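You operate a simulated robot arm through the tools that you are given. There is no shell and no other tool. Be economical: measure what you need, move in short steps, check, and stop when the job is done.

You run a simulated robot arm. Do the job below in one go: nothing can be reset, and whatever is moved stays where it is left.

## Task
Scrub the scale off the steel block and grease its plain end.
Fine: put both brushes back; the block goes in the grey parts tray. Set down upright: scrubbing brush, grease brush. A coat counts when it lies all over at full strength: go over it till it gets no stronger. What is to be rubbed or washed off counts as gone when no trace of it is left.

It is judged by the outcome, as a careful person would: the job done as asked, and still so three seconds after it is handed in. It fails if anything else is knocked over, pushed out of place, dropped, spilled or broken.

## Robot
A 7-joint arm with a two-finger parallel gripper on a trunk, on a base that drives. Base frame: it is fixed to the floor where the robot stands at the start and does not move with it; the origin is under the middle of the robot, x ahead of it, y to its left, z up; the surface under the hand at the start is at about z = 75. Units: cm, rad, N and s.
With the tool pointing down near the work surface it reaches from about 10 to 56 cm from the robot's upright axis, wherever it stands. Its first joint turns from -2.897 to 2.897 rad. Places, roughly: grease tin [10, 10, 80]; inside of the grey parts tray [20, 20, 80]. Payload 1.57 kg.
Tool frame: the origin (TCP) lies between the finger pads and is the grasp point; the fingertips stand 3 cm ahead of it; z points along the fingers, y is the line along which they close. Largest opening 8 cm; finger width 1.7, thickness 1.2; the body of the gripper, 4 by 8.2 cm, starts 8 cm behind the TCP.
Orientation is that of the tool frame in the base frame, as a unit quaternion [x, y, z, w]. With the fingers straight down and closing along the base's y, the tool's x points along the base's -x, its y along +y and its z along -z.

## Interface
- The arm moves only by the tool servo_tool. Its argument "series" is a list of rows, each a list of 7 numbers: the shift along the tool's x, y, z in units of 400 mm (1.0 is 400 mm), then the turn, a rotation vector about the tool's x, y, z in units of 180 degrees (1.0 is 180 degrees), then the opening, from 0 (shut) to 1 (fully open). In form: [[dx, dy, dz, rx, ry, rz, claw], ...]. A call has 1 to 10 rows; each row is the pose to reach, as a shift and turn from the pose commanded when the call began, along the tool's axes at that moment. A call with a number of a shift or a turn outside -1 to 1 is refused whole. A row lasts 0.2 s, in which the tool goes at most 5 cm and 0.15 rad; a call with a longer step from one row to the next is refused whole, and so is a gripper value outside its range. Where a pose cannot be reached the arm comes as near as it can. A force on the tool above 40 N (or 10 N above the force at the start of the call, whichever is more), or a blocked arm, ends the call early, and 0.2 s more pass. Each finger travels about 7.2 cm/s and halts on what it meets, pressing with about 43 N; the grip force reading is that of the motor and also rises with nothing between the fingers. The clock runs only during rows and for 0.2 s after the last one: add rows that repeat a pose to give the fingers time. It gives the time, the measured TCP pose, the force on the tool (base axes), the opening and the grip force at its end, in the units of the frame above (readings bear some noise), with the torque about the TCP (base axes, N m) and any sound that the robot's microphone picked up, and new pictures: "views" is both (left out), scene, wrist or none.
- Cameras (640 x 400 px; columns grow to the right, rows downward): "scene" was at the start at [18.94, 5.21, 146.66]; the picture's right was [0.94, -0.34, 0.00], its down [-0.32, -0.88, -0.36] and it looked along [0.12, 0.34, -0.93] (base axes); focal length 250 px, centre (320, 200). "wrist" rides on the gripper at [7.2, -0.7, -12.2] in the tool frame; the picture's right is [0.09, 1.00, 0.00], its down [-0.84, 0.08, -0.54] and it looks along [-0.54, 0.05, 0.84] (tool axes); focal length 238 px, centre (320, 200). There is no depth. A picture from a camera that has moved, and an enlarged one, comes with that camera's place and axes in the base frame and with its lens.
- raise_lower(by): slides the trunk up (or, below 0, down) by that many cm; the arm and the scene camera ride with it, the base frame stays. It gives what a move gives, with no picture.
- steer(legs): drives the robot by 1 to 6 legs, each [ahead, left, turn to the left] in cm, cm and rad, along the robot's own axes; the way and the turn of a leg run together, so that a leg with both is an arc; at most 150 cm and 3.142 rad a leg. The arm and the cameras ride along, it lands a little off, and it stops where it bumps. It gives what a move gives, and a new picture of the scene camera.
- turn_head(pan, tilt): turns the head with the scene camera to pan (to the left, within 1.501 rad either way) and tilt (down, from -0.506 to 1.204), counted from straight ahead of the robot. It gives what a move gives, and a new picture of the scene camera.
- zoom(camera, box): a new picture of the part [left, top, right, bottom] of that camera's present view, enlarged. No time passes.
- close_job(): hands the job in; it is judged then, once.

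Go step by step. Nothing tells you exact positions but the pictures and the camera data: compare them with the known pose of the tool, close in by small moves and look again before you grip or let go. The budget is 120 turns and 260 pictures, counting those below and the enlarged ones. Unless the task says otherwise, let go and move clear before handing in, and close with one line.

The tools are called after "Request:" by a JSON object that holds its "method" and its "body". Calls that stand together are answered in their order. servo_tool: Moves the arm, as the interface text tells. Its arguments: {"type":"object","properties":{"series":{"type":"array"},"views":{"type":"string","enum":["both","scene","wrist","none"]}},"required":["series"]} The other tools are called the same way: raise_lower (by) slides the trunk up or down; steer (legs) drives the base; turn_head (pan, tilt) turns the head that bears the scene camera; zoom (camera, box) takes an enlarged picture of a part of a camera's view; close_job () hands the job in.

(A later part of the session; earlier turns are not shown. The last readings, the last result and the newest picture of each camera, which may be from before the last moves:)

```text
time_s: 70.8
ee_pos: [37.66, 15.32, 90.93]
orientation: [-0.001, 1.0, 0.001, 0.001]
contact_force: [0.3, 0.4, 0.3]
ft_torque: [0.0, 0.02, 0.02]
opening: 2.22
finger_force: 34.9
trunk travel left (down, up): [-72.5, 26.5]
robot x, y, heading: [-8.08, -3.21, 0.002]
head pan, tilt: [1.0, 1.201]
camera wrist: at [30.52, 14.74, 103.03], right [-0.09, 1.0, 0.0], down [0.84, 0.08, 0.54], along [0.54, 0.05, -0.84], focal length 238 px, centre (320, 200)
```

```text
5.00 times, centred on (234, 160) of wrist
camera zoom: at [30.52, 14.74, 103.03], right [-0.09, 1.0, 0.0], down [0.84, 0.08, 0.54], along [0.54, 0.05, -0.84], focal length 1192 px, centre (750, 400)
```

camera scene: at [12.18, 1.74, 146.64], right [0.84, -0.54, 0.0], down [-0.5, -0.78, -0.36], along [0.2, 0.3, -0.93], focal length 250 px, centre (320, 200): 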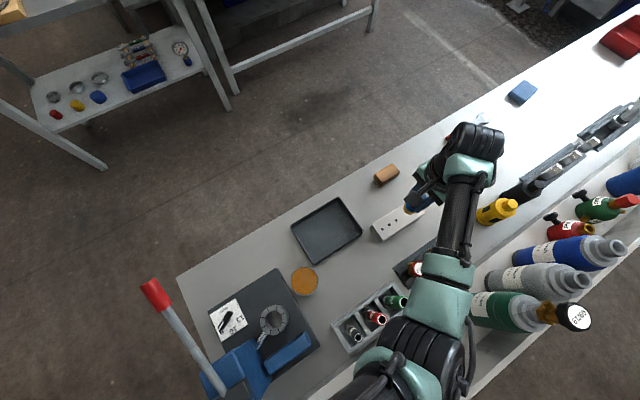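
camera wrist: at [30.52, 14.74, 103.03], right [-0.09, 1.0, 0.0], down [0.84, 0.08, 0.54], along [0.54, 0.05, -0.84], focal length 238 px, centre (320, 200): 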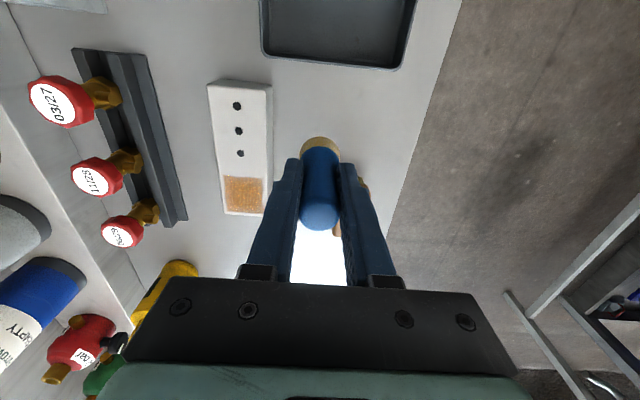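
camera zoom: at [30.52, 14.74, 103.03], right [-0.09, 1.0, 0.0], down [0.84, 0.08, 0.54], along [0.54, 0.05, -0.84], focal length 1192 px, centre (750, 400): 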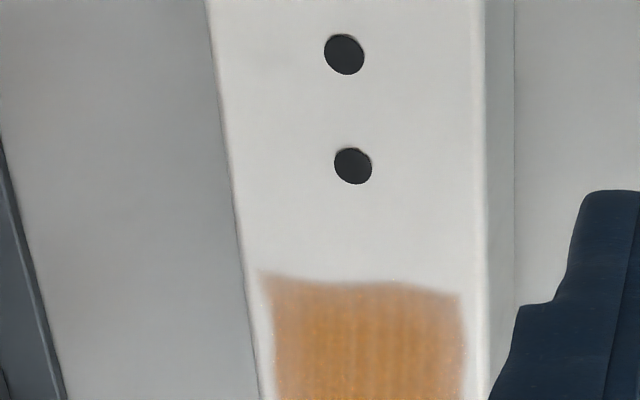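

Request:
{"method": "zoom", "body": {"camera": "wrist", "box": [204, 160, 284, 225]}}

Request:
{"method": "zoom", "body": {"camera": "scene", "box": [370, 185, 450, 235]}}

```text
6.15 times, centred on (244, 192) of wrist
camera zoom: at [30.52, 14.74, 103.03], right [-0.09, 1.0, 0.0], down [0.84, 0.08, 0.54], along [0.54, 0.05, -0.84], focal length 1467 px, centre (788, 246)
```

zoom: 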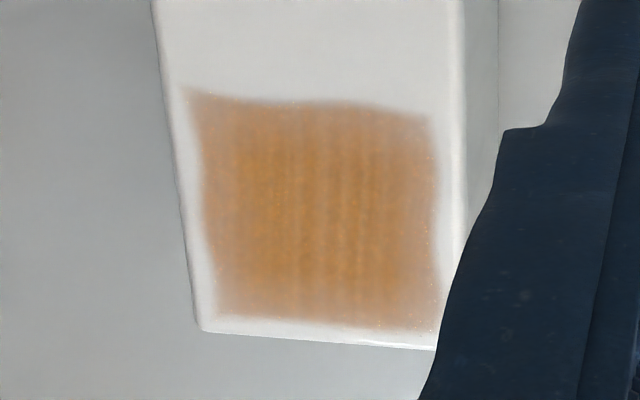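

```text
8.00 times, centred on (410, 210) of scene
camera zoom: at [12.13, 1.71, 146.66], right [0.84, -0.54, 0.0], down [-0.5, -0.78, -0.36], along [0.2, 0.3, -0.93], focal length 2003 px, centre (-400, 120)
```

zoom: 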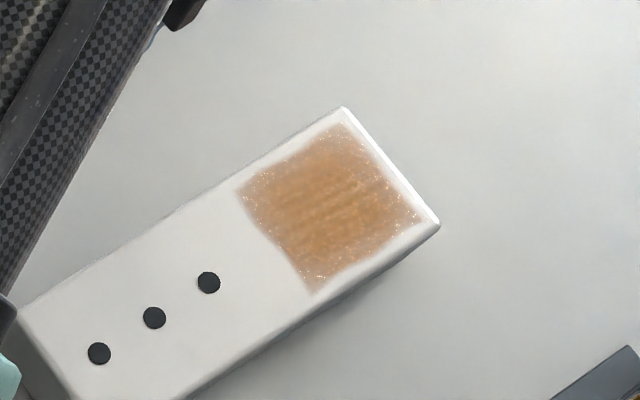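

Middle is building up; edges are lighter. I reload and then work the perimeter.

Request:
{"method": "servo_tool", "body": {"series": [[0.11, 0, -0.03, 0, 0, 0, 0.1], [0.22, -0.02, -0.03, 0, 0, 0, 0.1], [0.33, -0.06, -0.03, 0, 0, 0, 0.1], [0.43, -0.1, -0.03, 0, 0, 0, 0.1], [0.53, -0.14, -0.03, 0, 0, 0, 0.1], [0.62, -0.18, -0.03, 0, 0, 0, 0.1], [0.6825, -0.199, 0, 0, 0, 0, 0.1], [0.6825, -0.199, 0.08, 0, 0, 0, 0.1], [0.6825, -0.199, 0.13, 0, 0, 0, 0.1], [0.6825, -0.199, 0.15, 0, 0, 0, 0.1]], "views": "wrist"}}

```text
time_s: 73.0
ee_pos: [10.46, 7.39, 84.97]
orientation: [0.0, 1.0, 0.001, 0.0]
contact_force: [0.0, 0.0, -0.4]
ft_torque: [0.02, 0.02, -0.01]
opening: 2.23
finger_force: 35.2
trunk travel left (down, up): [-72.5, 26.5]
robot x, y, heading: [-7.96, -2.73, 0.001]
head pan, tilt: [1.0, 1.201]
camera wrist: at [3.26, 6.83, 97.02], right [-0.09, 1.0, 0.0], down [0.84, 0.08, 0.54], along [0.54, 0.05, -0.84], focal length 238 px, centre (320, 200)
```

wrist: 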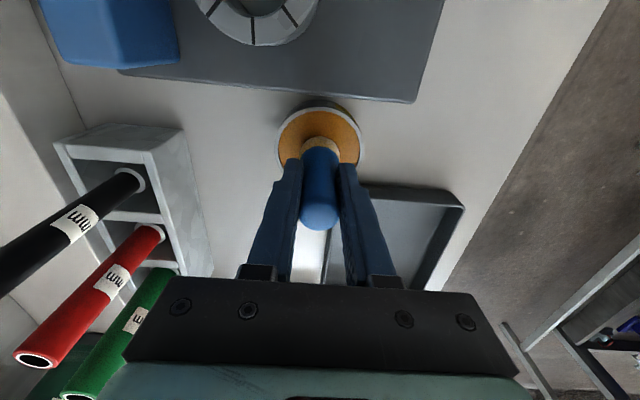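

Request:
{"method": "servo_tool", "body": {"series": [[0, 0, 0.006, 0, 0, 0, 0.1], [0, 0, 0.011, 0, 0, 0, 0.1], [0, 0, 0.011, 0, 0, 0, 0.1], [0, 0, 0.011, 0, 0, 0, 0.1]], "views": "none"}}

Request:
{"method": "servo_tool", "body": {"series": [[0, 0, -0.05, 0, 0, 0, 0.1], [0, 0, -0.15, 0, 0, 0, 0.1], [-0.05, 0.03, -0.2, 0, 0, 0, 0.1], [-0.15, 0.05, -0.2, 0, 0, 0, 0.1], [-0.26, 0.05, -0.2, 0, 0, 0, 0.1], [-0.38, 0.05, -0.2, 0, 0, 0, 0.1], [-0.5, 0.05, -0.2, 0, 0, 0, 0.1], [-0.61, 0.03, -0.2, 0, 0, 0, 0.1], [-0.73, 0, -0.2, 0, 0, 0, 0.1], [-0.84, -0.005, -0.2, 0, 0, 0, 0.1]], "views": "none"}}

```text
time_s: 74.0
ee_pos: [10.51, 7.39, 84.48]
orientation: [-0.001, 1.0, 0.001, 0.002]
contact_force: [-3.2, -0.5, 15.3]
ft_torque: [-0.08, 0.02, -0.02]
opening: 2.23
finger_force: 35.2
trunk travel left (down, up): [-72.5, 26.5]
robot x, y, heading: [-8.22, -3.21, -0.003]
head pan, tilt: [1.0, 1.201]
```

```text
time_s: 76.2
ee_pos: [44.34, 7.31, 92.62]
orientation: [-0.001, 1.0, 0.001, 0.001]
contact_force: [0.3, -0.1, -0.8]
ft_torque: [0.0, 0.0, 0.02]
opening: 2.22
finger_force: 34.7
trunk travel left (down, up): [-72.5, 26.5]
robot x, y, heading: [-7.74, -2.88, -0.005]
head pan, tilt: [1.0, 1.201]
```

Request:
{"method": "servo_tool", "body": {"series": [[-0.005, 0.035, 0.1, 0, 0, 0, 0.1], [-0.005, 0.035, 0.16, 0, 0, 0, 0.1], [-0.005, 0.035, 0.17, 0, 0, 0, 0.1], [-0.005, 0.035, 0.176, 0, 0, 0, 0.1], [-0.005, 0.035, 0.178, 0, 0, 0, 0.1]], "views": "wrist"}}

Request:
{"method": "zoom", "body": {"camera": "wrist", "box": [240, 80, 400, 180]}}

```text
time_s: 77.4
ee_pos: [44.52, 8.52, 85.63]
orientation: [-0.001, 1.0, 0.0, 0.001]
contact_force: [-1.7, -0.9, 6.7]
ft_torque: [-0.09, -0.03, -0.06]
opening: 2.23
finger_force: 34.9
trunk travel left (down, up): [-72.5, 26.5]
robot x, y, heading: [-7.7, -3.23, -0.003]
head pan, tilt: [1.0, 1.201]
camera wrist: at [37.18, 7.92, 97.67], right [-0.09, 1.0, 0.0], down [0.83, 0.08, 0.55], along [0.54, 0.05, -0.84], focal length 238 px, centre (320, 200)
```

wrist: 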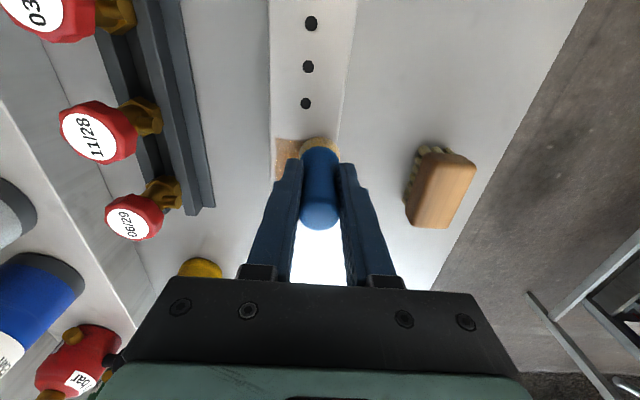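

```text
4.00 times, centred on (320, 130) of wrist
camera zoom: at [37.18, 7.92, 97.67], right [-0.09, 1.0, 0.0], down [0.83, 0.08, 0.55], along [0.54, 0.05, -0.84], focal length 953 px, centre (320, 480)
```

zoom: 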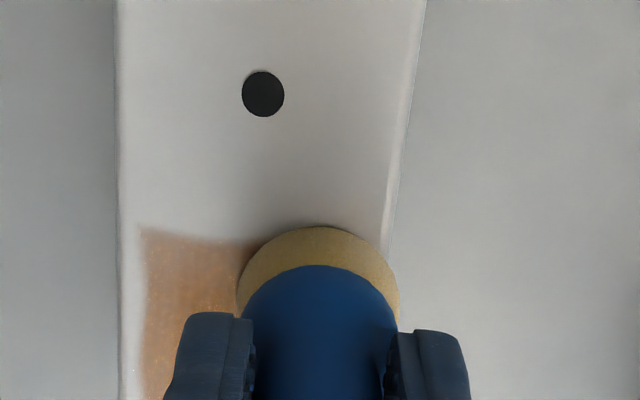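

Now perimeter rounds.

Request:
{"method": "servo_tool", "body": {"series": [[-0.03, 0, 0.003, 0, 0, 0, 0.1], [-0.06, 0, 0.003, 0, 0, 0, 0.1], [-0.09, 0, 0.003, 0, 0, 0, 0.1], [-0.09, -0.035, 0.003, 0, 0, 0, 0.1], [-0.09, -0.07, 0.003, 0, 0, 0, 0.1], [-0.06, -0.07, 0.003, 0, 0, 0, 0.1], [-0.03, -0.07, 0.003, 0, 0, 0, 0.1], [0, -0.07, 0.003, 0, 0, 0, 0.1], [0, -0.035, 0.003, 0, 0, 0, 0.1], [0, 0, 0.003, 0, 0, 0, 0.1]], "views": "none"}}

Request:
{"method": "servo_tool", "body": {"series": [[-0.03, 0, 0, 0, 0, 0, 0.1], [-0.06, 0, 0, 0, 0, 0, 0.1], [-0.09, 0, 0, 0, 0, 0, 0.1], [-0.09, -0.035, 0, 0, 0, 0, 0.1], [-0.09, -0.07, 0, 0, 0, 0, 0.1], [-0.06, -0.07, 0, 0, 0, 0, 0.1], [-0.03, -0.07, 0, 0, 0, 0, 0.1], [0, -0.07, 0, 0, 0, 0, 0.1], [0, -0.035, 0, 0, 0, 0, 0.1], [0, 0, 0, 0, 0, 0, 0.1]], "views": "none"}}

Request:
{"method": "servo_tool", "body": {"series": [[0, -0.035, 0, 0, 0, 0, 0.1], [-0.03, -0.035, 0, 0, 0, 0, 0.1], [-0.06, -0.035, 0, 0, 0, 0, 0.1], [-0.09, -0.035, 0, 0, 0, 0, 0.1], [-0.09, -0.035, -0.05, 0, 0, 0, 0.1], [-0.02, 0.02, -0.12, 0, 0, 0, 0.1], [0.06, 0.08, -0.14, 0, 0, 0, 0.1], [0.14, 0.14, -0.14, 0, 0, 0, 0.1], [0.17, 0.19, -0.14, 0, 0, 0, 0.1]], "views": "wrist"}}

Request:
{"method": "zoom", "body": {"camera": "wrist", "box": [204, 160, 284, 225]}}

Request:
{"method": "zoom", "body": {"camera": "scene", "box": [370, 185, 450, 235]}}

```text
time_s: 79.6
ee_pos: [44.26, 8.54, 85.6]
orientation: [0.0, 1.0, 0.001, 0.004]
contact_force: [-0.8, -9.8, 30.2]
ft_torque: [-0.53, -0.02, -0.04]
opening: 2.21
finger_force: 34.6
trunk travel left (down, up): [-72.5, 26.5]
robot x, y, heading: [-8.01, -3.14, 0.0]
head pan, tilt: [1.0, 1.201]
```

```text
time_s: 81.8
ee_pos: [44.29, 8.53, 85.59]
orientation: [-0.001, 1.0, 0.001, 0.003]
contact_force: [-1.5, -8.4, 27.0]
ft_torque: [-0.52, -0.13, -0.05]
opening: 2.23
finger_force: 34.6
trunk travel left (down, up): [-72.5, 26.5]
robot x, y, heading: [-8.28, -2.9, -0.001]
head pan, tilt: [1.0, 1.201]
```

```text
time_s: 83.8
ee_pos: [37.4, 16.2, 90.85]
orientation: [0.0, 1.0, 0.0, 0.0]
contact_force: [-0.4, 0.6, -0.1]
ft_torque: [-0.01, 0.02, -0.01]
opening: 2.21
finger_force: 34.6
trunk travel left (down, up): [-72.5, 26.5]
robot x, y, heading: [-8.01, -3.2, -0.003]
head pan, tilt: [1.0, 1.201]
camera wrist: at [30.31, 15.57, 102.97], right [-0.09, 1.0, 0.0], down [0.84, 0.08, 0.54], along [0.54, 0.05, -0.84], focal length 238 px, centre (320, 200)
```

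wrist: 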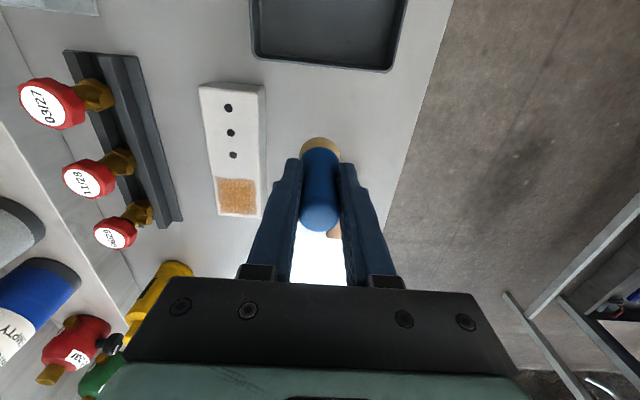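

```text
6.15 times, centred on (244, 192) of wrist
camera zoom: at [30.31, 15.57, 102.97], right [-0.09, 1.0, 0.0], down [0.84, 0.08, 0.54], along [0.54, 0.05, -0.84], focal length 1467 px, centre (788, 246)
```

zoom: 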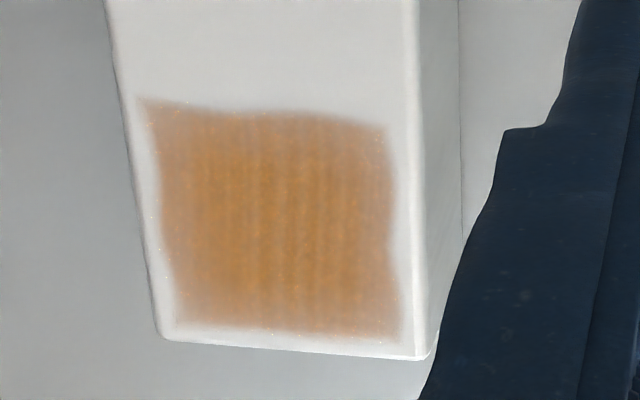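

```text
8.00 times, centred on (410, 210) of scene
camera zoom: at [12.17, 1.73, 146.65], right [0.84, -0.54, 0.0], down [-0.5, -0.78, -0.36], along [0.2, 0.3, -0.93], focal length 2003 px, centre (-400, 120)
```

zoom: 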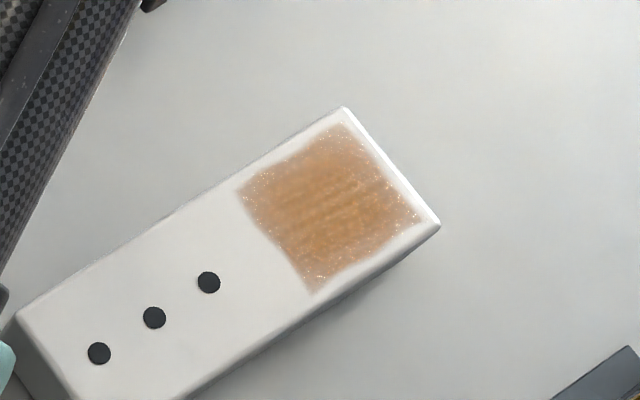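

Nearly uniform now. One more reload and full pass to see if it gets any stronger.

Request:
{"method": "servo_tool", "body": {"series": [[0.11, 0, -0.03, 0, 0, 0, 0.1], [0.22, -0.02, -0.03, 0, 0, 0, 0.1], [0.33, -0.06, -0.03, 0, 0, 0, 0.1], [0.43, -0.11, -0.03, 0, 0, 0, 0.1], [0.53, -0.16, -0.03, 0, 0, 0, 0.1], [0.62, -0.2, -0.03, 0, 0, 0, 0.1], [0.675, -0.219, 0, 0, 0, 0, 0.1], [0.675, -0.219, 0.08, 0, 0, 0, 0.1], [0.675, -0.219, 0.13, 0, 0, 0, 0.1], [0.675, -0.219, 0.15, 0, 0, 0, 0.1]], "views": "wrist"}}

```text
time_s: 86.0
ee_pos: [10.47, 7.45, 84.84]
orientation: [-0.001, 1.0, 0.001, 0.001]
contact_force: [0.0, 1.0, -0.4]
ft_torque: [0.0, 0.0, -0.02]
opening: 2.2
finger_force: 34.7
trunk travel left (down, up): [-72.5, 26.5]
robot x, y, heading: [-7.85, -2.95, 0.003]
head pan, tilt: [1.0, 1.201]
camera wrist: at [3.29, 6.83, 96.9], right [-0.09, 1.0, 0.0], down [0.84, 0.08, 0.54], along [0.54, 0.05, -0.84], focal length 238 px, centre (320, 200)
```

wrist: 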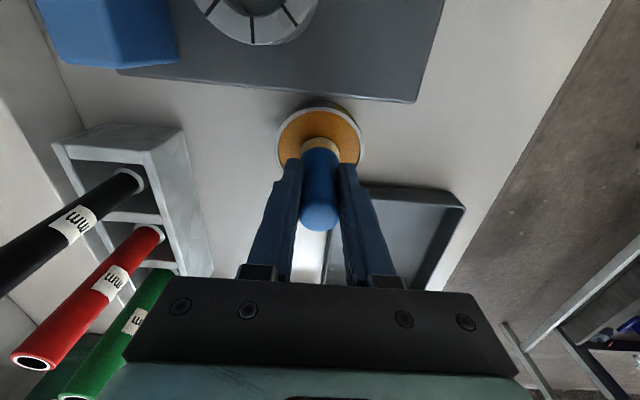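

Request:
{"method": "servo_tool", "body": {"series": [[0, 0, 0.006, 0, 0, 0, 0.1], [0, 0, 0.009, 0, 0, 0, 0.1], [0, 0, 0.011, 0, 0, 0, 0.1], [0, 0, 0.011, 0, 0, 0, 0.1]], "views": "none"}}

Request:
{"method": "servo_tool", "body": {"series": [[0, 0, -0.05, 0, 0, 0, 0.1], [0, 0, -0.15, 0, 0, 0, 0.1], [-0.05, 0.03, -0.2, 0, 0, 0, 0.1], [-0.15, 0.05, -0.2, 0, 0, 0, 0.1], [-0.26, 0.05, -0.2, 0, 0, 0, 0.1], [-0.38, 0.05, -0.2, 0, 0, 0, 0.1], [-0.5, 0.05, -0.2, 0, 0, 0, 0.1], [-0.61, 0.03, -0.2, 0, 0, 0, 0.1], [-0.73, 0, -0.2, 0, 0, 0, 0.1], [-0.84, -0.005, -0.2, 0, 0, 0, 0.1]], "views": "none"}}

Request:
{"method": "servo_tool", "body": {"series": [[-0.005, 0.035, 0.1, 0, 0, 0, 0.1], [-0.005, 0.035, 0.16, 0, 0, 0, 0.1], [-0.005, 0.035, 0.17, 0, 0, 0, 0.1], [-0.005, 0.035, 0.176, 0, 0, 0, 0.1], [-0.005, 0.035, 0.18, 0, 0, 0, 0.1]], "views": "none"}}

```text
time_s: 87.0
ee_pos: [10.54, 7.4, 84.57]
orientation: [0.0, 1.0, 0.002, 0.002]
contact_force: [-6.8, -0.2, 28.6]
ft_torque: [-0.04, 0.11, -0.02]
opening: 2.23
finger_force: 34.5
trunk travel left (down, up): [-72.5, 26.5]
robot x, y, heading: [-8.02, -3.07, -0.001]
head pan, tilt: [1.0, 1.201]
```

```text
time_s: 89.2
ee_pos: [44.13, 7.48, 92.56]
orientation: [0.0, 1.0, 0.001, 0.0]
contact_force: [0.8, 0.0, 0.7]
ft_torque: [-0.02, 0.0, 0.01]
opening: 2.21
finger_force: 34.8
trunk travel left (down, up): [-72.5, 26.5]
robot x, y, heading: [-8.05, -3.08, 0.002]
head pan, tilt: [1.0, 1.201]
```

```text
time_s: 90.4
ee_pos: [44.43, 8.69, 85.51]
orientation: [-0.001, 1.0, 0.001, 0.004]
contact_force: [-3.4, -0.9, 20.8]
ft_torque: [-0.13, 0.17, -0.01]
opening: 2.24
finger_force: 35.6
trunk travel left (down, up): [-72.5, 26.5]
robot x, y, heading: [-8.29, -2.67, 0.003]
head pan, tilt: [1.0, 1.201]
```

Contact. Full raster with perimeter.

Request:
{"method": "servo_tool", "body": {"series": [[-0.03, 0, 0, 0, 0, 0, 0.1], [-0.06, 0, 0, 0, 0, 0, 0.1], [-0.09, 0, 0, 0, 0, 0, 0.1], [-0.09, -0.035, 0, 0, 0, 0, 0.1], [-0.09, -0.072, 0, 0, 0, 0, 0.1], [-0.06, -0.072, 0, 0, 0, 0, 0.1], [-0.03, -0.072, 0, 0, 0, 0, 0.1], [0, -0.072, 0, 0, 0, 0, 0.1], [0, -0.035, 0, 0, 0, 0, 0.1], [0, 0, 0, 0, 0, 0, 0.1]], "views": "none"}}

Request:
{"method": "servo_tool", "body": {"series": [[-0.03, -0.018, 0, 0, 0, 0, 0.1], [-0.06, -0.018, 0, 0, 0, 0, 0.1], [-0.085, -0.018, 0, 0, 0, 0, 0.1], [-0.085, -0.036, 0, 0, 0, 0, 0.1], [-0.06, -0.036, 0, 0, 0, 0, 0.1], [-0.03, -0.036, 0, 0, 0, 0, 0.1], [0, -0.036, 0, 0, 0, 0, 0.1], [0, -0.055, 0, 0, 0, 0, 0.1], [-0.04, -0.055, 0, 0, 0, 0, 0.1], [-0.085, -0.055, 0, 0, 0, 0, 0.1]], "views": "none"}}

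Request:
{"method": "servo_tool", "body": {"series": [[0.04, -0.018, 0, 0, 0, 0, 0.1], [0.085, -0.018, 0, 0, 0, 0, 0.1], [0.085, 0.02, 0, 0, 0, 0, 0.1], [0.085, 0.055, 0, 0, 0, 0, 0.1], [0.04, 0.055, -0.03, 0, 0, 0, 0.1], [0.08, 0.1, -0.12, 0, 0, 0, 0.1], [0.16, 0.16, -0.14, 0, 0, 0, 0.1], [0.24, 0.22, -0.14, 0, 0, 0, 0.1], [0.255, 0.245, -0.14, 0, 0, 0, 0.1]], "views": "wrist"}}

Request:
{"method": "zoom", "body": {"camera": "wrist", "box": [204, 160, 284, 225]}}

Request:
{"method": "zoom", "body": {"camera": "scene", "box": [370, 185, 450, 235]}}

```text
time_s: 92.6
ee_pos: [44.38, 8.57, 85.47]
orientation: [0.001, 1.0, 0.001, 0.003]
contact_force: [-1.0, -8.0, 25.9]
ft_torque: [-0.49, -0.24, -0.07]
opening: 2.25
finger_force: 35.0
trunk travel left (down, up): [-72.5, 26.5]
robot x, y, heading: [-7.78, -2.94, -0.0]
head pan, tilt: [1.0, 1.201]
```

```text
time_s: 94.8
ee_pos: [47.65, 6.38, 85.51]
orientation: [0.0, 1.0, 0.001, 0.004]
contact_force: [-5.8, -0.5, 25.8]
ft_torque: [-0.06, 0.05, -0.03]
opening: 2.23
finger_force: 35.3
trunk travel left (down, up): [-72.5, 26.5]
robot x, y, heading: [-8.52, -2.94, 0.006]
head pan, tilt: [1.0, 1.201]
```

```text
time_s: 96.8
ee_pos: [37.54, 16.23, 90.63]
orientation: [-0.001, 1.0, 0.0, 0.0]
contact_force: [-0.1, -0.3, -0.7]
ft_torque: [0.01, -0.01, 0.01]
opening: 2.25
finger_force: 35.2
trunk travel left (down, up): [-72.5, 26.5]
robot x, y, heading: [-7.87, -3.19, -0.003]
head pan, tilt: [1.0, 1.201]
camera wrist: at [30.39, 15.62, 102.75], right [-0.09, 1.0, 0.0], down [0.84, 0.08, 0.54], along [0.54, 0.05, -0.84], focal length 238 px, centre (320, 200)
```

wrist: 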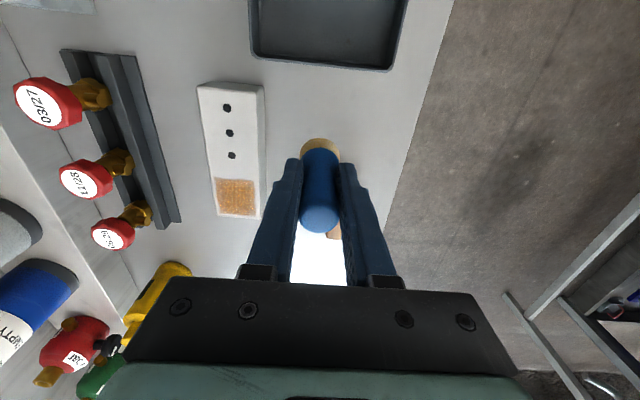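

```text
6.15 times, centred on (244, 192) of wrist
camera zoom: at [30.39, 15.62, 102.75], right [-0.09, 1.0, 0.0], down [0.84, 0.08, 0.54], along [0.54, 0.05, -0.84], focal length 1467 px, centre (788, 246)
```

zoom: 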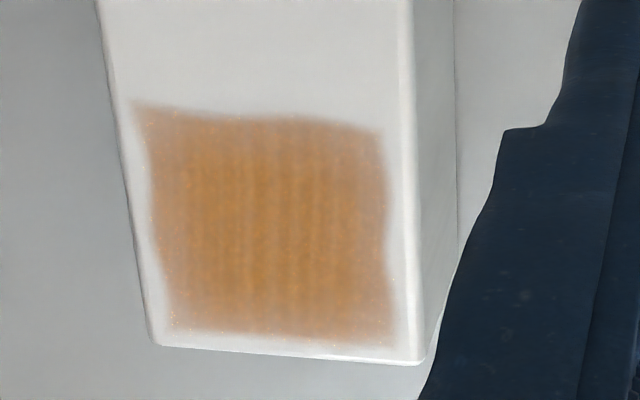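

```text
8.00 times, centred on (410, 210) of scene
camera zoom: at [12.16, 1.71, 146.65], right [0.84, -0.54, 0.0], down [-0.5, -0.78, -0.36], along [0.2, 0.3, -0.93], focal length 2003 px, centre (-400, 120)
```

zoom: 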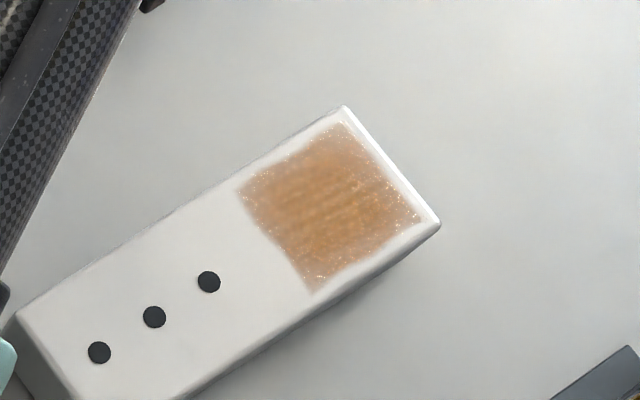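

Compared with the last view it did get darker, so another full cycle is worthwhile.

Request:
{"method": "servo_tool", "body": {"series": [[0.11, 0, -0.03, 0, 0, 0, 0.1], [0.22, -0.02, -0.03, 0, 0, 0, 0.1], [0.33, -0.06, -0.03, 0, 0, 0, 0.1], [0.43, -0.11, -0.03, 0, 0, 0, 0.1], [0.53, -0.16, -0.03, 0, 0, 0, 0.1], [0.62, -0.2, -0.03, 0, 0, 0, 0.1], [0.677, -0.22, 0, 0, 0, 0, 0.1], [0.677, -0.22, 0.08, 0, 0, 0, 0.1], [0.677, -0.22, 0.13, 0, 0, 0, 0.1], [0.677, -0.22, 0.145, 0, 0, 0, 0.1]], "views": "none"}}

Request:
{"method": "servo_tool", "body": {"series": [[0, 0, 0.006, 0, 0, 0, 0.1], [0, 0, 0.009, 0, 0, 0, 0.1], [0, 0, 0.011, 0, 0, 0, 0.1], [0, 0, 0.011, 0, 0, 0, 0.1], [0, 0, 0.011, 0, 0, 0, 0.1], [0, 0, 0.011, 0, 0, 0, 0.1]], "views": "wrist"}}

Request:
{"method": "servo_tool", "body": {"series": [[0, 0, -0.05, 0, 0, 0, 0.1], [0, 0, -0.15, 0, 0, 0, 0.1], [-0.05, 0.03, -0.2, 0, 0, 0, 0.1], [-0.15, 0.05, -0.2, 0, 0, 0, 0.1], [-0.26, 0.05, -0.2, 0, 0, 0, 0.1], [-0.38, 0.05, -0.2, 0, 0, 0, 0.1], [-0.5, 0.05, -0.2, 0, 0, 0, 0.1], [-0.61, 0.03, -0.2, 0, 0, 0, 0.1], [-0.73, 0, -0.2, 0, 0, 0, 0.1], [-0.84, -0.005, -0.2, 0, 0, 0, 0.1]], "views": "none"}}

Request:
{"method": "servo_tool", "body": {"series": [[-0.005, 0.035, 0.1, 0, 0, 0, 0.1], [-0.005, 0.035, 0.16, 0, 0, 0, 0.1], [-0.005, 0.035, 0.17, 0, 0, 0, 0.1], [-0.005, 0.035, 0.176, 0, 0, 0, 0.1], [-0.005, 0.035, 0.18, 0, 0, 0, 0.1]], "views": "none"}}

```text
time_s: 99.0
ee_pos: [10.43, 7.46, 84.97]
orientation: [-0.001, 1.0, 0.001, 0.0]
contact_force: [-0.3, 0.4, -0.6]
ft_torque: [0.02, 0.01, -0.03]
opening: 2.2
finger_force: 35.1
trunk travel left (down, up): [-72.5, 26.5]
robot x, y, heading: [-7.96, -3.15, 0.0]
head pan, tilt: [1.0, 1.201]
```

```text
time_s: 100.4
ee_pos: [10.54, 7.54, 84.61]
orientation: [-0.001, 1.0, 0.001, 0.0]
contact_force: [-1.4, -1.0, 6.2]
ft_torque: [-0.05, 0.01, -0.03]
opening: 2.22
finger_force: 34.5
trunk travel left (down, up): [-72.5, 26.5]
robot x, y, heading: [-8.13, -2.85, -0.003]
head pan, tilt: [1.0, 1.201]
camera wrist: at [3.25, 6.84, 96.67], right [-0.09, 1.0, 0.0], down [0.84, 0.08, 0.54], along [0.54, 0.05, -0.84], focal length 238 px, centre (320, 200)
```

wrist: 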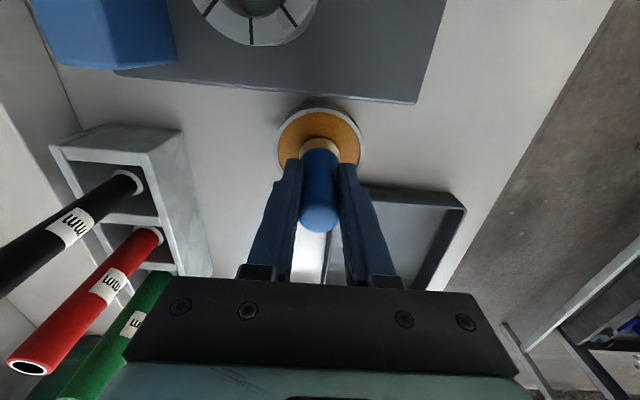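

```text
time_s: 102.6
ee_pos: [44.08, 7.19, 92.94]
orientation: [-0.001, 1.0, 0.001, -0.001]
contact_force: [0.0, 1.0, -1.1]
ft_torque: [0.02, 0.0, -0.01]
opening: 2.26
finger_force: 34.9
trunk travel left (down, up): [-72.5, 26.5]
robot x, y, heading: [-7.89, -2.85, -0.001]
head pan, tilt: [1.0, 1.201]
```

```text
time_s: 103.8
ee_pos: [44.22, 8.67, 85.58]
orientation: [0.0, 1.0, 0.001, 0.002]
contact_force: [-1.5, -0.8, 8.1]
ft_torque: [-0.13, -0.02, 0.0]
opening: 2.24
finger_force: 34.8
trunk travel left (down, up): [-72.5, 26.5]
robot x, y, heading: [-7.63, -2.79, 0.003]
head pan, tilt: [1.0, 1.201]
```

Request:
{"method": "servo_tool", "body": {"series": [[-0.03, 0, 0.003, 0, 0, 0, 0.1], [-0.06, 0, 0.003, 0, 0, 0, 0.1], [-0.09, 0, 0.003, 0, 0, 0, 0.1], [-0.09, -0.035, 0.003, 0, 0, 0, 0.1], [-0.09, -0.072, 0.003, 0, 0, 0, 0.1], [-0.06, -0.072, 0.003, 0, 0, 0, 0.1], [-0.03, -0.072, 0.003, 0, 0, 0, 0.1], [0, -0.072, 0.003, 0, 0, 0, 0.1], [0, -0.035, 0.003, 0, 0, 0, 0.1], [0, 0, 0.003, 0, 0, 0, 0.1]], "views": "none"}}

Request:
{"method": "servo_tool", "body": {"series": [[-0.03, -0.018, 0, 0, 0, 0, 0.1], [-0.06, -0.018, 0, 0, 0, 0, 0.1], [-0.085, -0.018, 0, 0, 0, 0, 0.1], [-0.085, -0.036, 0, 0, 0, 0, 0.1], [-0.06, -0.036, 0, 0, 0, 0, 0.1], [-0.03, -0.036, 0, 0, 0, 0, 0.1], [0, -0.036, 0, 0, 0, 0, 0.1], [0, -0.055, 0, 0, 0, 0, 0.1], [-0.04, -0.055, 0, 0, 0, 0, 0.1], [-0.085, -0.055, 0, 0, 0, 0, 0.1]], "views": "none"}}

Request:
{"method": "servo_tool", "body": {"series": [[0.04, -0.018, 0, 0, 0, 0, 0.1], [0.085, -0.018, 0, 0, 0, 0, 0.1], [0.085, 0.02, 0, 0, 0, 0, 0.1], [0.085, 0.055, 0, 0, 0, 0, 0.1], [0.04, 0.055, 0, 0, 0, 0, 0.1], [-0.005, 0.055, 0, 0, 0, 0, 0.1], [-0.005, 0.02, 0, 0, 0, 0, 0.1], [-0.005, -0.018, 0, 0, 0, 0, 0.1], [0.04, -0.018, 0, 0, 0, 0, 0.1], [0.085, -0.01, 0, 0, 0, 0, 0.1]], "views": "none"}}

Request:
{"method": "servo_tool", "body": {"series": [[0, 0, -0.04, 0, 0, 0, 0.1], [0, 0.08, -0.12, 0, 0, 0, 0.1], [0.06, 0.16, -0.14, 0, 0, 0, 0.1], [0.12, 0.22, -0.14, 0, 0, 0, 0.1], [0.17, 0.255, -0.135, 0, 0, 0, 0.1]], "views": "wrist"}}

Request:
{"method": "zoom", "body": {"camera": "wrist", "box": [204, 160, 284, 225]}}

```text
time_s: 106.0
ee_pos: [44.08, 8.62, 85.62]
orientation: [0.0, 1.0, 0.001, 0.002]
contact_force: [-0.5, -7.4, 25.5]
ft_torque: [-0.44, -0.24, -0.06]
opening: 2.23
finger_force: 34.8
trunk travel left (down, up): [-72.5, 26.5]
robot x, y, heading: [-8.01, -2.82, 0.0]
head pan, tilt: [1.0, 1.201]
```

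```text
time_s: 108.2
ee_pos: [47.76, 6.39, 85.56]
orientation: [0.0, 1.0, 0.001, 0.004]
contact_force: [-5.3, -1.8, 24.8]
ft_torque: [-0.05, 0.16, 0.0]
opening: 2.23
finger_force: 34.9
trunk travel left (down, up): [-72.5, 26.5]
robot x, y, heading: [-7.9, -3.22, -0.001]
head pan, tilt: [1.0, 1.201]
```

```text
time_s: 110.4
ee_pos: [44.55, 5.82, 85.52]
orientation: [-0.001, 1.0, 0.0, 0.003]
contact_force: [4.7, -1.4, 17.9]
ft_torque: [-0.22, -0.57, 0.04]
opening: 2.21
finger_force: 35.0
trunk travel left (down, up): [-72.5, 26.5]
robot x, y, heading: [-7.9, -2.97, 0.002]
head pan, tilt: [1.0, 1.201]
```

```text
time_s: 111.6
ee_pos: [37.24, 16.22, 90.7]
orientation: [0.0, 1.0, 0.0, 0.001]
contact_force: [-0.9, 0.3, -1.0]
ft_torque: [0.02, -0.01, 0.01]
opening: 2.25
finger_force: 35.0
trunk travel left (down, up): [-72.5, 26.5]
robot x, y, heading: [-8.08, -2.84, 0.002]
head pan, tilt: [1.0, 1.201]
camera wrist: at [30.05, 15.6, 102.82], right [-0.09, 1.0, 0.0], down [0.84, 0.08, 0.54], along [0.54, 0.05, -0.84], focal length 238 px, centre (320, 200)
```

wrist: 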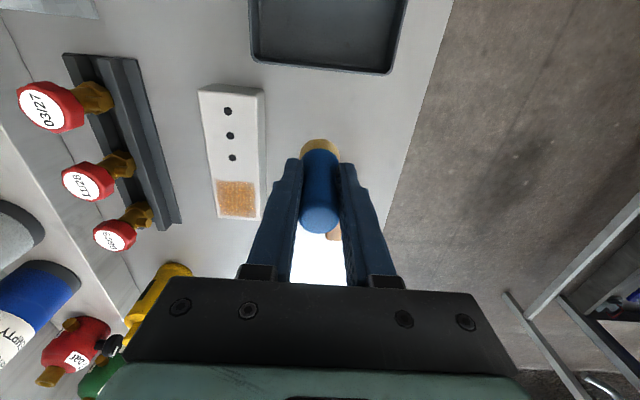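

```text
6.15 times, centred on (244, 192) of wrist
camera zoom: at [30.05, 15.6, 102.82], right [-0.09, 1.0, 0.0], down [0.84, 0.08, 0.54], along [0.54, 0.05, -0.84], focal length 1467 px, centre (788, 246)
```

zoom: 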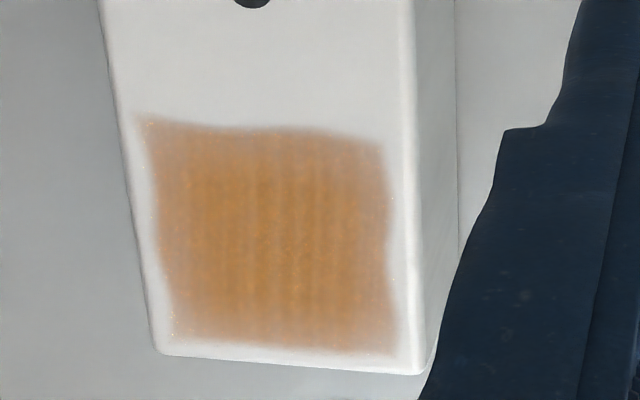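

No visible change against the last look. I inspect the corners closely.

Request:
{"method": "zoom", "body": {"camera": "wrist", "box": [214, 174, 262, 204]}}

Request:
{"method": "zoom", "body": {"camera": "wrist", "box": [214, 192, 262, 222]}}

Request:
{"method": "zoom", "body": {"camera": "scene", "box": [390, 190, 438, 226]}}

```text
13.33 times, centred on (238, 189) of wrist
camera zoom: at [30.05, 15.6, 102.82], right [-0.09, 1.0, 0.0], down [0.84, 0.08, 0.54], along [0.54, 0.05, -0.84], focal length 3178 px, centre (1413, 347)
```

zoom: 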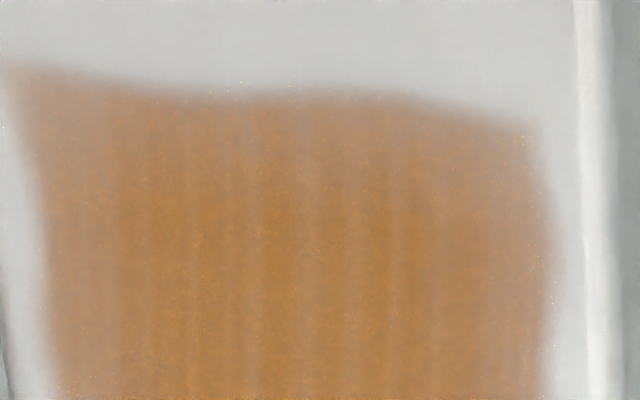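

```text
13.33 times, centred on (238, 207) of wrist
camera zoom: at [30.05, 15.6, 102.82], right [-0.09, 1.0, 0.0], down [0.84, 0.08, 0.54], along [0.54, 0.05, -0.84], focal length 3178 px, centre (1413, 107)
```

zoom: 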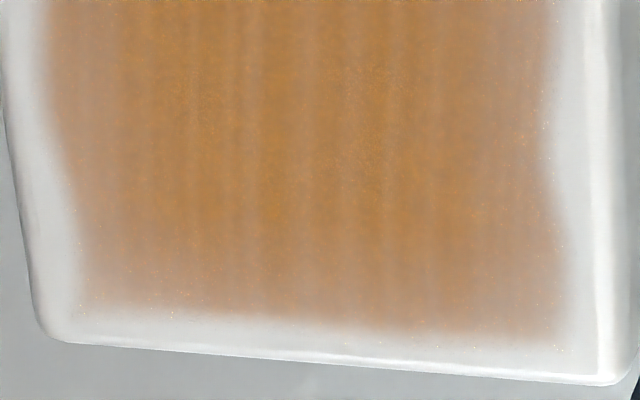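

```text
11.11 times, centred on (414, 208) of scene
camera zoom: at [12.09, 1.71, 146.66], right [0.84, -0.54, 0.0], down [-0.5, -0.78, -0.36], along [0.2, 0.3, -0.93], focal length 2782 px, centre (-724, 111)
```

zoom: 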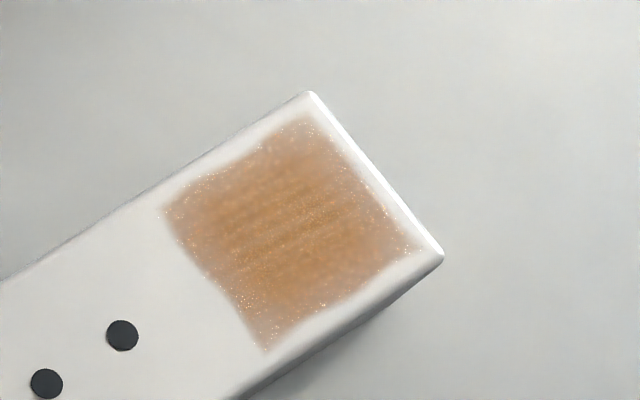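

Edges are slightly softer than the middle; one more cycle will tell whether that is just its natural feathering.

Request:
{"method": "servo_tool", "body": {"series": [[0.11, 0, -0.03, 0, 0, 0, 0.1], [0.22, -0.02, -0.03, 0, 0, 0, 0.1], [0.33, -0.06, -0.03, 0, 0, 0, 0.1], [0.43, -0.11, -0.03, 0, 0, 0, 0.1], [0.53, -0.16, -0.03, 0, 0, 0, 0.1], [0.62, -0.2, -0.03, 0, 0, 0, 0.1], [0.67, -0.22, 0, 0, 0, 0, 0.1], [0.67, -0.22, 0.08, 0, 0, 0, 0.1], [0.67, -0.22, 0.13, 0, 0, 0, 0.1], [0.67, -0.22, 0.147, 0, 0, 0, 0.1]], "views": "none"}}

Request:
{"method": "servo_tool", "body": {"series": [[0, 0, 0.006, 0, 0, 0, 0.1], [0, 0, 0.009, 0, 0, 0, 0.1], [0, 0, 0.012, 0, 0, 0, 0.1], [0, 0, 0.012, 0, 0, 0, 0.1], [0, 0, 0.012, 0, 0, 0, 0.1], [0, 0, 0.012, 0, 0, 0, 0.1]], "views": "wrist"}}

Request:
{"method": "servo_tool", "body": {"series": [[0, 0, -0.05, 0, 0, 0, 0.1], [0, 0, -0.15, 0, 0, 0, 0.1], [-0.05, 0.03, -0.2, 0, 0, 0, 0.1], [-0.15, 0.05, -0.2, 0, 0, 0, 0.1], [-0.26, 0.05, -0.2, 0, 0, 0, 0.1], [-0.38, 0.05, -0.2, 0, 0, 0, 0.1], [-0.5, 0.05, -0.2, 0, 0, 0, 0.1], [-0.61, 0.03, -0.2, 0, 0, 0, 0.1], [-0.73, 0, -0.2, 0, 0, 0, 0.1], [-0.84, -0.005, -0.2, 0, 0, 0, 0.1]], "views": "none"}}

Request:
{"method": "servo_tool", "body": {"series": [[-0.005, 0.035, 0.1, 0, 0, 0, 0.1], [-0.005, 0.035, 0.16, 0, 0, 0, 0.1], [-0.005, 0.035, 0.17, 0, 0, 0, 0.1], [-0.005, 0.035, 0.176, 0, 0, 0, 0.1], [-0.005, 0.035, 0.18, 0, 0, 0, 0.1]], "views": "none"}}

```text
time_s: 113.8
ee_pos: [10.65, 7.43, 84.79]
orientation: [-0.001, 1.0, 0.002, 0.001]
contact_force: [-0.2, -0.7, -0.8]
ft_torque: [0.01, 0.0, 0.0]
opening: 2.24
finger_force: 34.2
trunk travel left (down, up): [-72.5, 26.5]
robot x, y, heading: [-7.95, -3.39, 0.003]
head pan, tilt: [1.0, 1.201]
```

```text
time_s: 115.3
ee_pos: [10.77, 7.52, 84.42]
orientation: [-0.001, 1.0, 0.002, 0.003]
contact_force: [-6.3, -2.3, 19.4]
ft_torque: [-0.23, 0.06, -0.06]
opening: 2.23
finger_force: 35.5
trunk travel left (down, up): [-72.5, 26.5]
robot x, y, heading: [-7.82, -2.99, -0.0]
head pan, tilt: [1.0, 1.201]
stopped in row 6: the force on the tool passed its limit at 40 N (the readings are from after the stop); the commanded pose is now the measured one
camera wrist: at [3.45, 6.82, 96.58], right [-0.09, 1.0, 0.0], down [0.83, 0.08, 0.55], along [0.54, 0.05, -0.84], focal length 238 px, centre (320, 200)
```

wrist: 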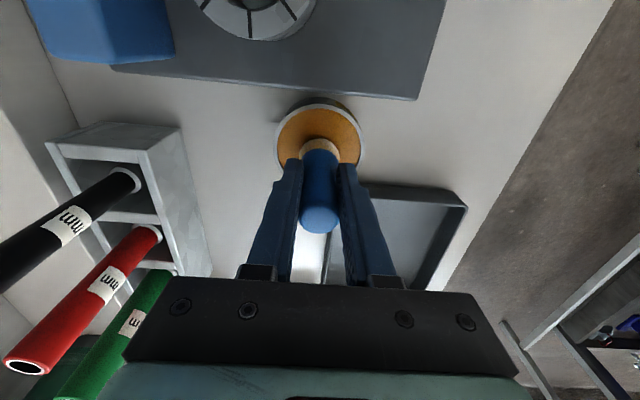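

```text
time_s: 117.5
ee_pos: [44.66, 7.08, 92.86]
orientation: [-0.001, 1.0, 0.003, 0.003]
contact_force: [-0.5, -0.2, -1.0]
ft_torque: [0.02, 0.04, 0.03]
opening: 2.24
finger_force: 35.1
trunk travel left (down, up): [-72.5, 26.5]
robot x, y, heading: [-7.73, -3.2, 0.0]
head pan, tilt: [1.0, 1.201]
```

```text
time_s: 118.7
ee_pos: [44.64, 8.63, 85.56]
orientation: [-0.001, 1.0, 0.002, 0.004]
contact_force: [-1.1, -0.5, 3.0]
ft_torque: [-0.02, 0.01, -0.04]
opening: 2.23
finger_force: 34.7
trunk travel left (down, up): [-72.5, 26.5]
robot x, y, heading: [-7.55, -2.72, -0.0]
head pan, tilt: [1.0, 1.201]
```

Request:
{"method": "servo_tool", "body": {"series": [[0.015, 0, 0.004, 0, 0, 0, 0.1], [-0.02, 0, 0.004, 0, 0, 0, 0.1], [-0.055, 0, 0.004, 0, 0, 0, 0.1], [-0.085, 0, 0.004, 0, 0, 0, 0.1], [-0.085, -0.035, 0.004, 0, 0, 0, 0.1], [-0.085, -0.072, 0.004, 0, 0, 0, 0.1], [-0.05, -0.072, 0.004, 0, 0, 0, 0.1], [-0.02, -0.072, 0.004, 0, 0, 0, 0.1], [0.015, -0.072, 0.004, 0, 0, 0, 0.1], [0.015, -0.035, 0.004, 0, 0, 0, 0.1]], "views": "none"}}

Request:
{"method": "servo_tool", "body": {"series": [[0, 0.035, 0, 0, 0, 0, 0.1], [-0.035, 0.035, 0, 0, 0, 0, 0.1], [-0.07, 0.035, 0, 0, 0, 0, 0.1], [-0.1, 0.035, 0, 0, 0, 0, 0.1], [-0.1, 0, 0, 0, 0, 0, 0.1], [-0.1, -0.035, 0, 0, 0, 0, 0.1], [-0.065, -0.035, 0, 0, 0, 0, 0.1], [-0.03, -0.035, 0, 0, 0, 0, 0.1], [0, -0.035, 0, 0, 0, 0, 0.1], [0, 0, 0, 0, 0, 0, 0.1]], "views": "none"}}

Request:
{"method": "servo_tool", "body": {"series": [[-0.04, 0, 0, 0, 0, 0, 0.1], [-0.085, 0, 0, 0, 0, 0, 0.1], [-0.085, 0.02, 0, 0, 0, 0, 0.1], [-0.04, 0.02, 0, 0, 0, 0, 0.1], [0, 0.02, 0, 0, 0, 0, 0.1], [0, -0.02, 0, 0, 0, 0, 0.1], [-0.04, -0.02, 0, 0, 0, 0, 0.1], [-0.085, -0.02, 0, 0, 0, 0, 0.1], [-0.04, 0, 0, 0, 0, 0, 0.1], [0, 0, 0, 0, 0, 0, 0.1]], "views": "none"}}

Request:
{"method": "servo_tool", "body": {"series": [[0, 0, -0.04, 0, 0, 0, 0.1], [0, 0.08, -0.12, 0, 0, 0, 0.1], [0.06, 0.15, -0.14, 0, 0, 0, 0.1], [0.12, 0.2, -0.14, 0, 0, 0, 0.1], [0.17, 0.22, -0.135, 0, 0, 0, 0.1]], "views": "wrist"}}

Request:
{"method": "zoom", "body": {"camera": "wrist", "box": [204, 160, 284, 225]}}

Request:
{"method": "zoom", "body": {"camera": "scene", "box": [390, 190, 438, 226]}}

```text
time_s: 120.9
ee_pos: [43.87, 7.17, 85.48]
orientation: [0.0, 1.0, 0.001, 0.004]
contact_force: [-0.6, -9.9, 28.6]
ft_torque: [-0.56, -0.24, -0.04]
opening: 2.19
finger_force: 34.6
trunk travel left (down, up): [-72.5, 26.5]
robot x, y, heading: [-8.17, -3.13, -0.003]
head pan, tilt: [1.0, 1.201]
```

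```text
time_s: 123.1
ee_pos: [43.89, 6.99, 85.45]
orientation: [0.001, 1.0, 0.001, 0.005]
contact_force: [-0.3, -10.6, 27.7]
ft_torque: [-0.57, -0.25, -0.11]
opening: 2.23
finger_force: 35.2
trunk travel left (down, up): [-72.5, 26.5]
robot x, y, heading: [-8.05, -3.35, 0.002]
head pan, tilt: [1.0, 1.201]
```

```text
time_s: 125.3
ee_pos: [44.11, 7.32, 85.47]
orientation: [0.0, 1.0, 0.002, 0.007]
contact_force: [6.7, 0.2, 21.3]
ft_torque: [-0.08, -0.56, 0.02]
opening: 2.21
finger_force: 34.8
trunk travel left (down, up): [-72.5, 26.5]
robot x, y, heading: [-8.15, -2.68, 0.003]
head pan, tilt: [1.0, 1.201]
```

```text
time_s: 126.5
ee_pos: [36.88, 15.88, 90.44]
orientation: [0.0, 1.0, 0.002, 0.003]
contact_force: [0.2, 0.0, -0.2]
ft_torque: [0.0, -0.02, -0.01]
opening: 2.23
finger_force: 34.8
trunk travel left (down, up): [-72.5, 26.5]
robot x, y, heading: [-7.95, -3.07, -0.006]
head pan, tilt: [1.0, 1.201]
camera wrist: at [29.73, 15.36, 102.63], right [-0.09, 1.0, 0.0], down [0.83, 0.08, 0.55], along [0.54, 0.05, -0.84], focal length 238 px, centre (320, 200)
```

wrist: 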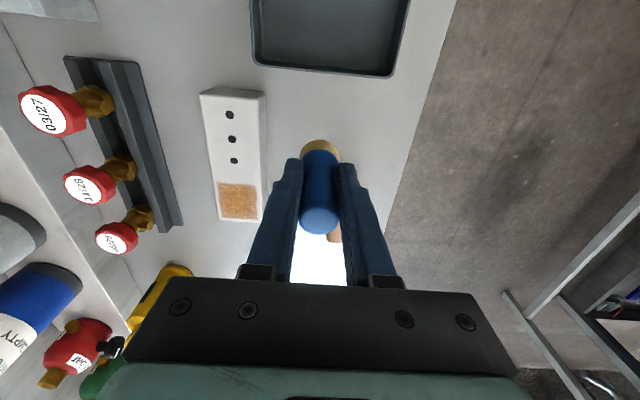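

```text
6.15 times, centred on (244, 192) of wrist
camera zoom: at [29.73, 15.36, 102.63], right [-0.09, 1.0, 0.0], down [0.83, 0.08, 0.55], along [0.54, 0.05, -0.84], focal length 1467 px, centre (788, 246)
```

zoom: 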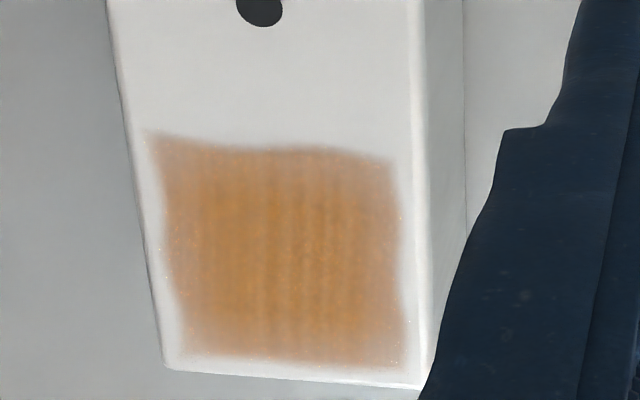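

```text
11.11 times, centred on (414, 208) of scene
camera zoom: at [12.09, 1.7, 146.66], right [0.84, -0.54, 0.0], down [-0.5, -0.78, -0.36], along [0.2, 0.3, -0.93], focal length 2782 px, centre (-724, 111)
```

zoom: 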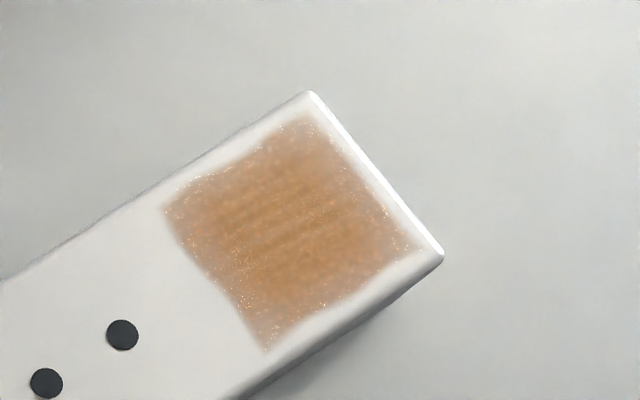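

No further change: the coat is saturated. I now bring the grease brush back above its place.

Request:
{"method": "servo_tool", "body": {"series": [[0.1, 0.02, 0, 0, 0, 0, 0.1], [0.21, 0.04, 0, 0, 0, 0, 0.1], [0.32, 0.06, 0, 0, 0, 0, 0.1], [0.43, 0.08, 0, 0, 0, 0, 0.1], [0.54, 0.1, 0, 0, 0, 0, 0.1], [0.6, 0.104, 0, 0, 0, 0, 0.1], [0.655, 0.104, 0, 0, 0, 0, 0.1], [0.655, 0.104, 0.08, 0, 0, 0, 0.1], [0.655, 0.104, 0.14, 0, 0, 0, 0.1], [0.655, 0.104, 0.17, 0, 0, 0, 0.1]], "views": "wrist"}}

Request:
{"method": "zoom", "body": {"camera": "wrist", "box": [240, 100, 400, 200]}}

```text
time_s: 128.7
ee_pos: [10.97, 20.28, 83.54]
orientation: [0.0, 1.0, 0.002, 0.004]
contact_force: [-0.1, -0.9, -0.3]
ft_torque: [-0.02, -0.02, 0.0]
opening: 2.23
finger_force: 34.9
trunk travel left (down, up): [-72.5, 26.5]
robot x, y, heading: [-7.61, -2.97, 0.003]
head pan, tilt: [1.0, 1.201]
camera wrist: at [3.76, 19.64, 95.66], right [-0.09, 1.0, 0.0], down [0.83, 0.08, 0.55], along [0.54, 0.05, -0.84], focal length 238 px, centre (320, 200)
```

wrist: 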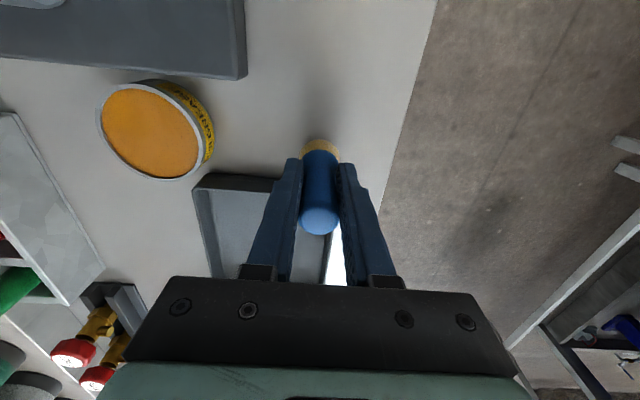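

```text
4.00 times, centred on (320, 150) of wrist
camera zoom: at [3.76, 19.64, 95.66], right [-0.09, 1.0, 0.0], down [0.83, 0.08, 0.55], along [0.54, 0.05, -0.84], focal length 953 px, centre (320, 400)
```

zoom: 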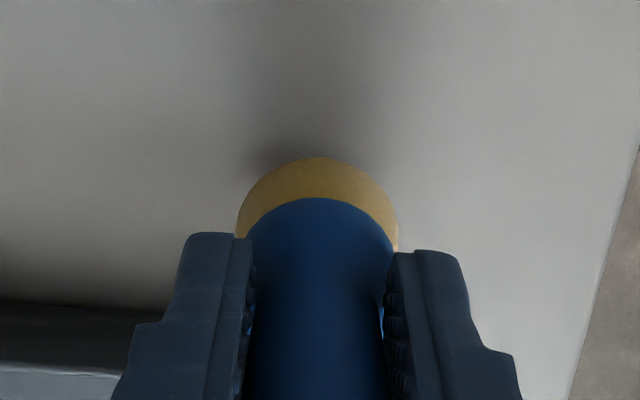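

Request:
{"method": "servo_tool", "body": {"series": [[0.007, -0.005, 0.03, 0, 0, 0, 0.1], [0.007, -0.005, 0.045, 0, 0, 0, 0.1], [0.007, -0.005, 0.05, 0, 0, 0, 0.1], [0.007, -0.005, 0.05, 0, 0, 0, 0.1]], "views": "none"}}

```text
time_s: 129.7
ee_pos: [10.72, 20.22, 81.7]
orientation: [-0.001, 1.0, 0.002, 0.002]
contact_force: [0.0, 0.0, -1.0]
ft_torque: [-0.04, 0.01, -0.01]
opening: 2.23
finger_force: 34.8
trunk travel left (down, up): [-72.5, 26.5]
robot x, y, heading: [-7.82, -2.79, -0.005]
head pan, tilt: [1.0, 1.201]
```

Request:
{"method": "servo_tool", "body": {"series": [[0, -0.003, 0.003, 0, 0, 0, 0.1], [0, -0.003, 0.006, 0, 0, 0, 0.1], [0, -0.003, 0.006, 0, 0, 0, 0.1]], "views": "none"}}

```text
time_s: 130.5
ee_pos: [10.77, 19.97, 81.55]
orientation: [-0.001, 1.0, 0.002, 0.004]
contact_force: [-0.2, -0.1, 4.0]
ft_torque: [-0.05, -0.06, 0.02]
opening: 2.19
finger_force: 35.1
trunk travel left (down, up): [-72.5, 26.5]
robot x, y, heading: [-7.69, -2.87, 0.003]
head pan, tilt: [1.0, 1.201]
```

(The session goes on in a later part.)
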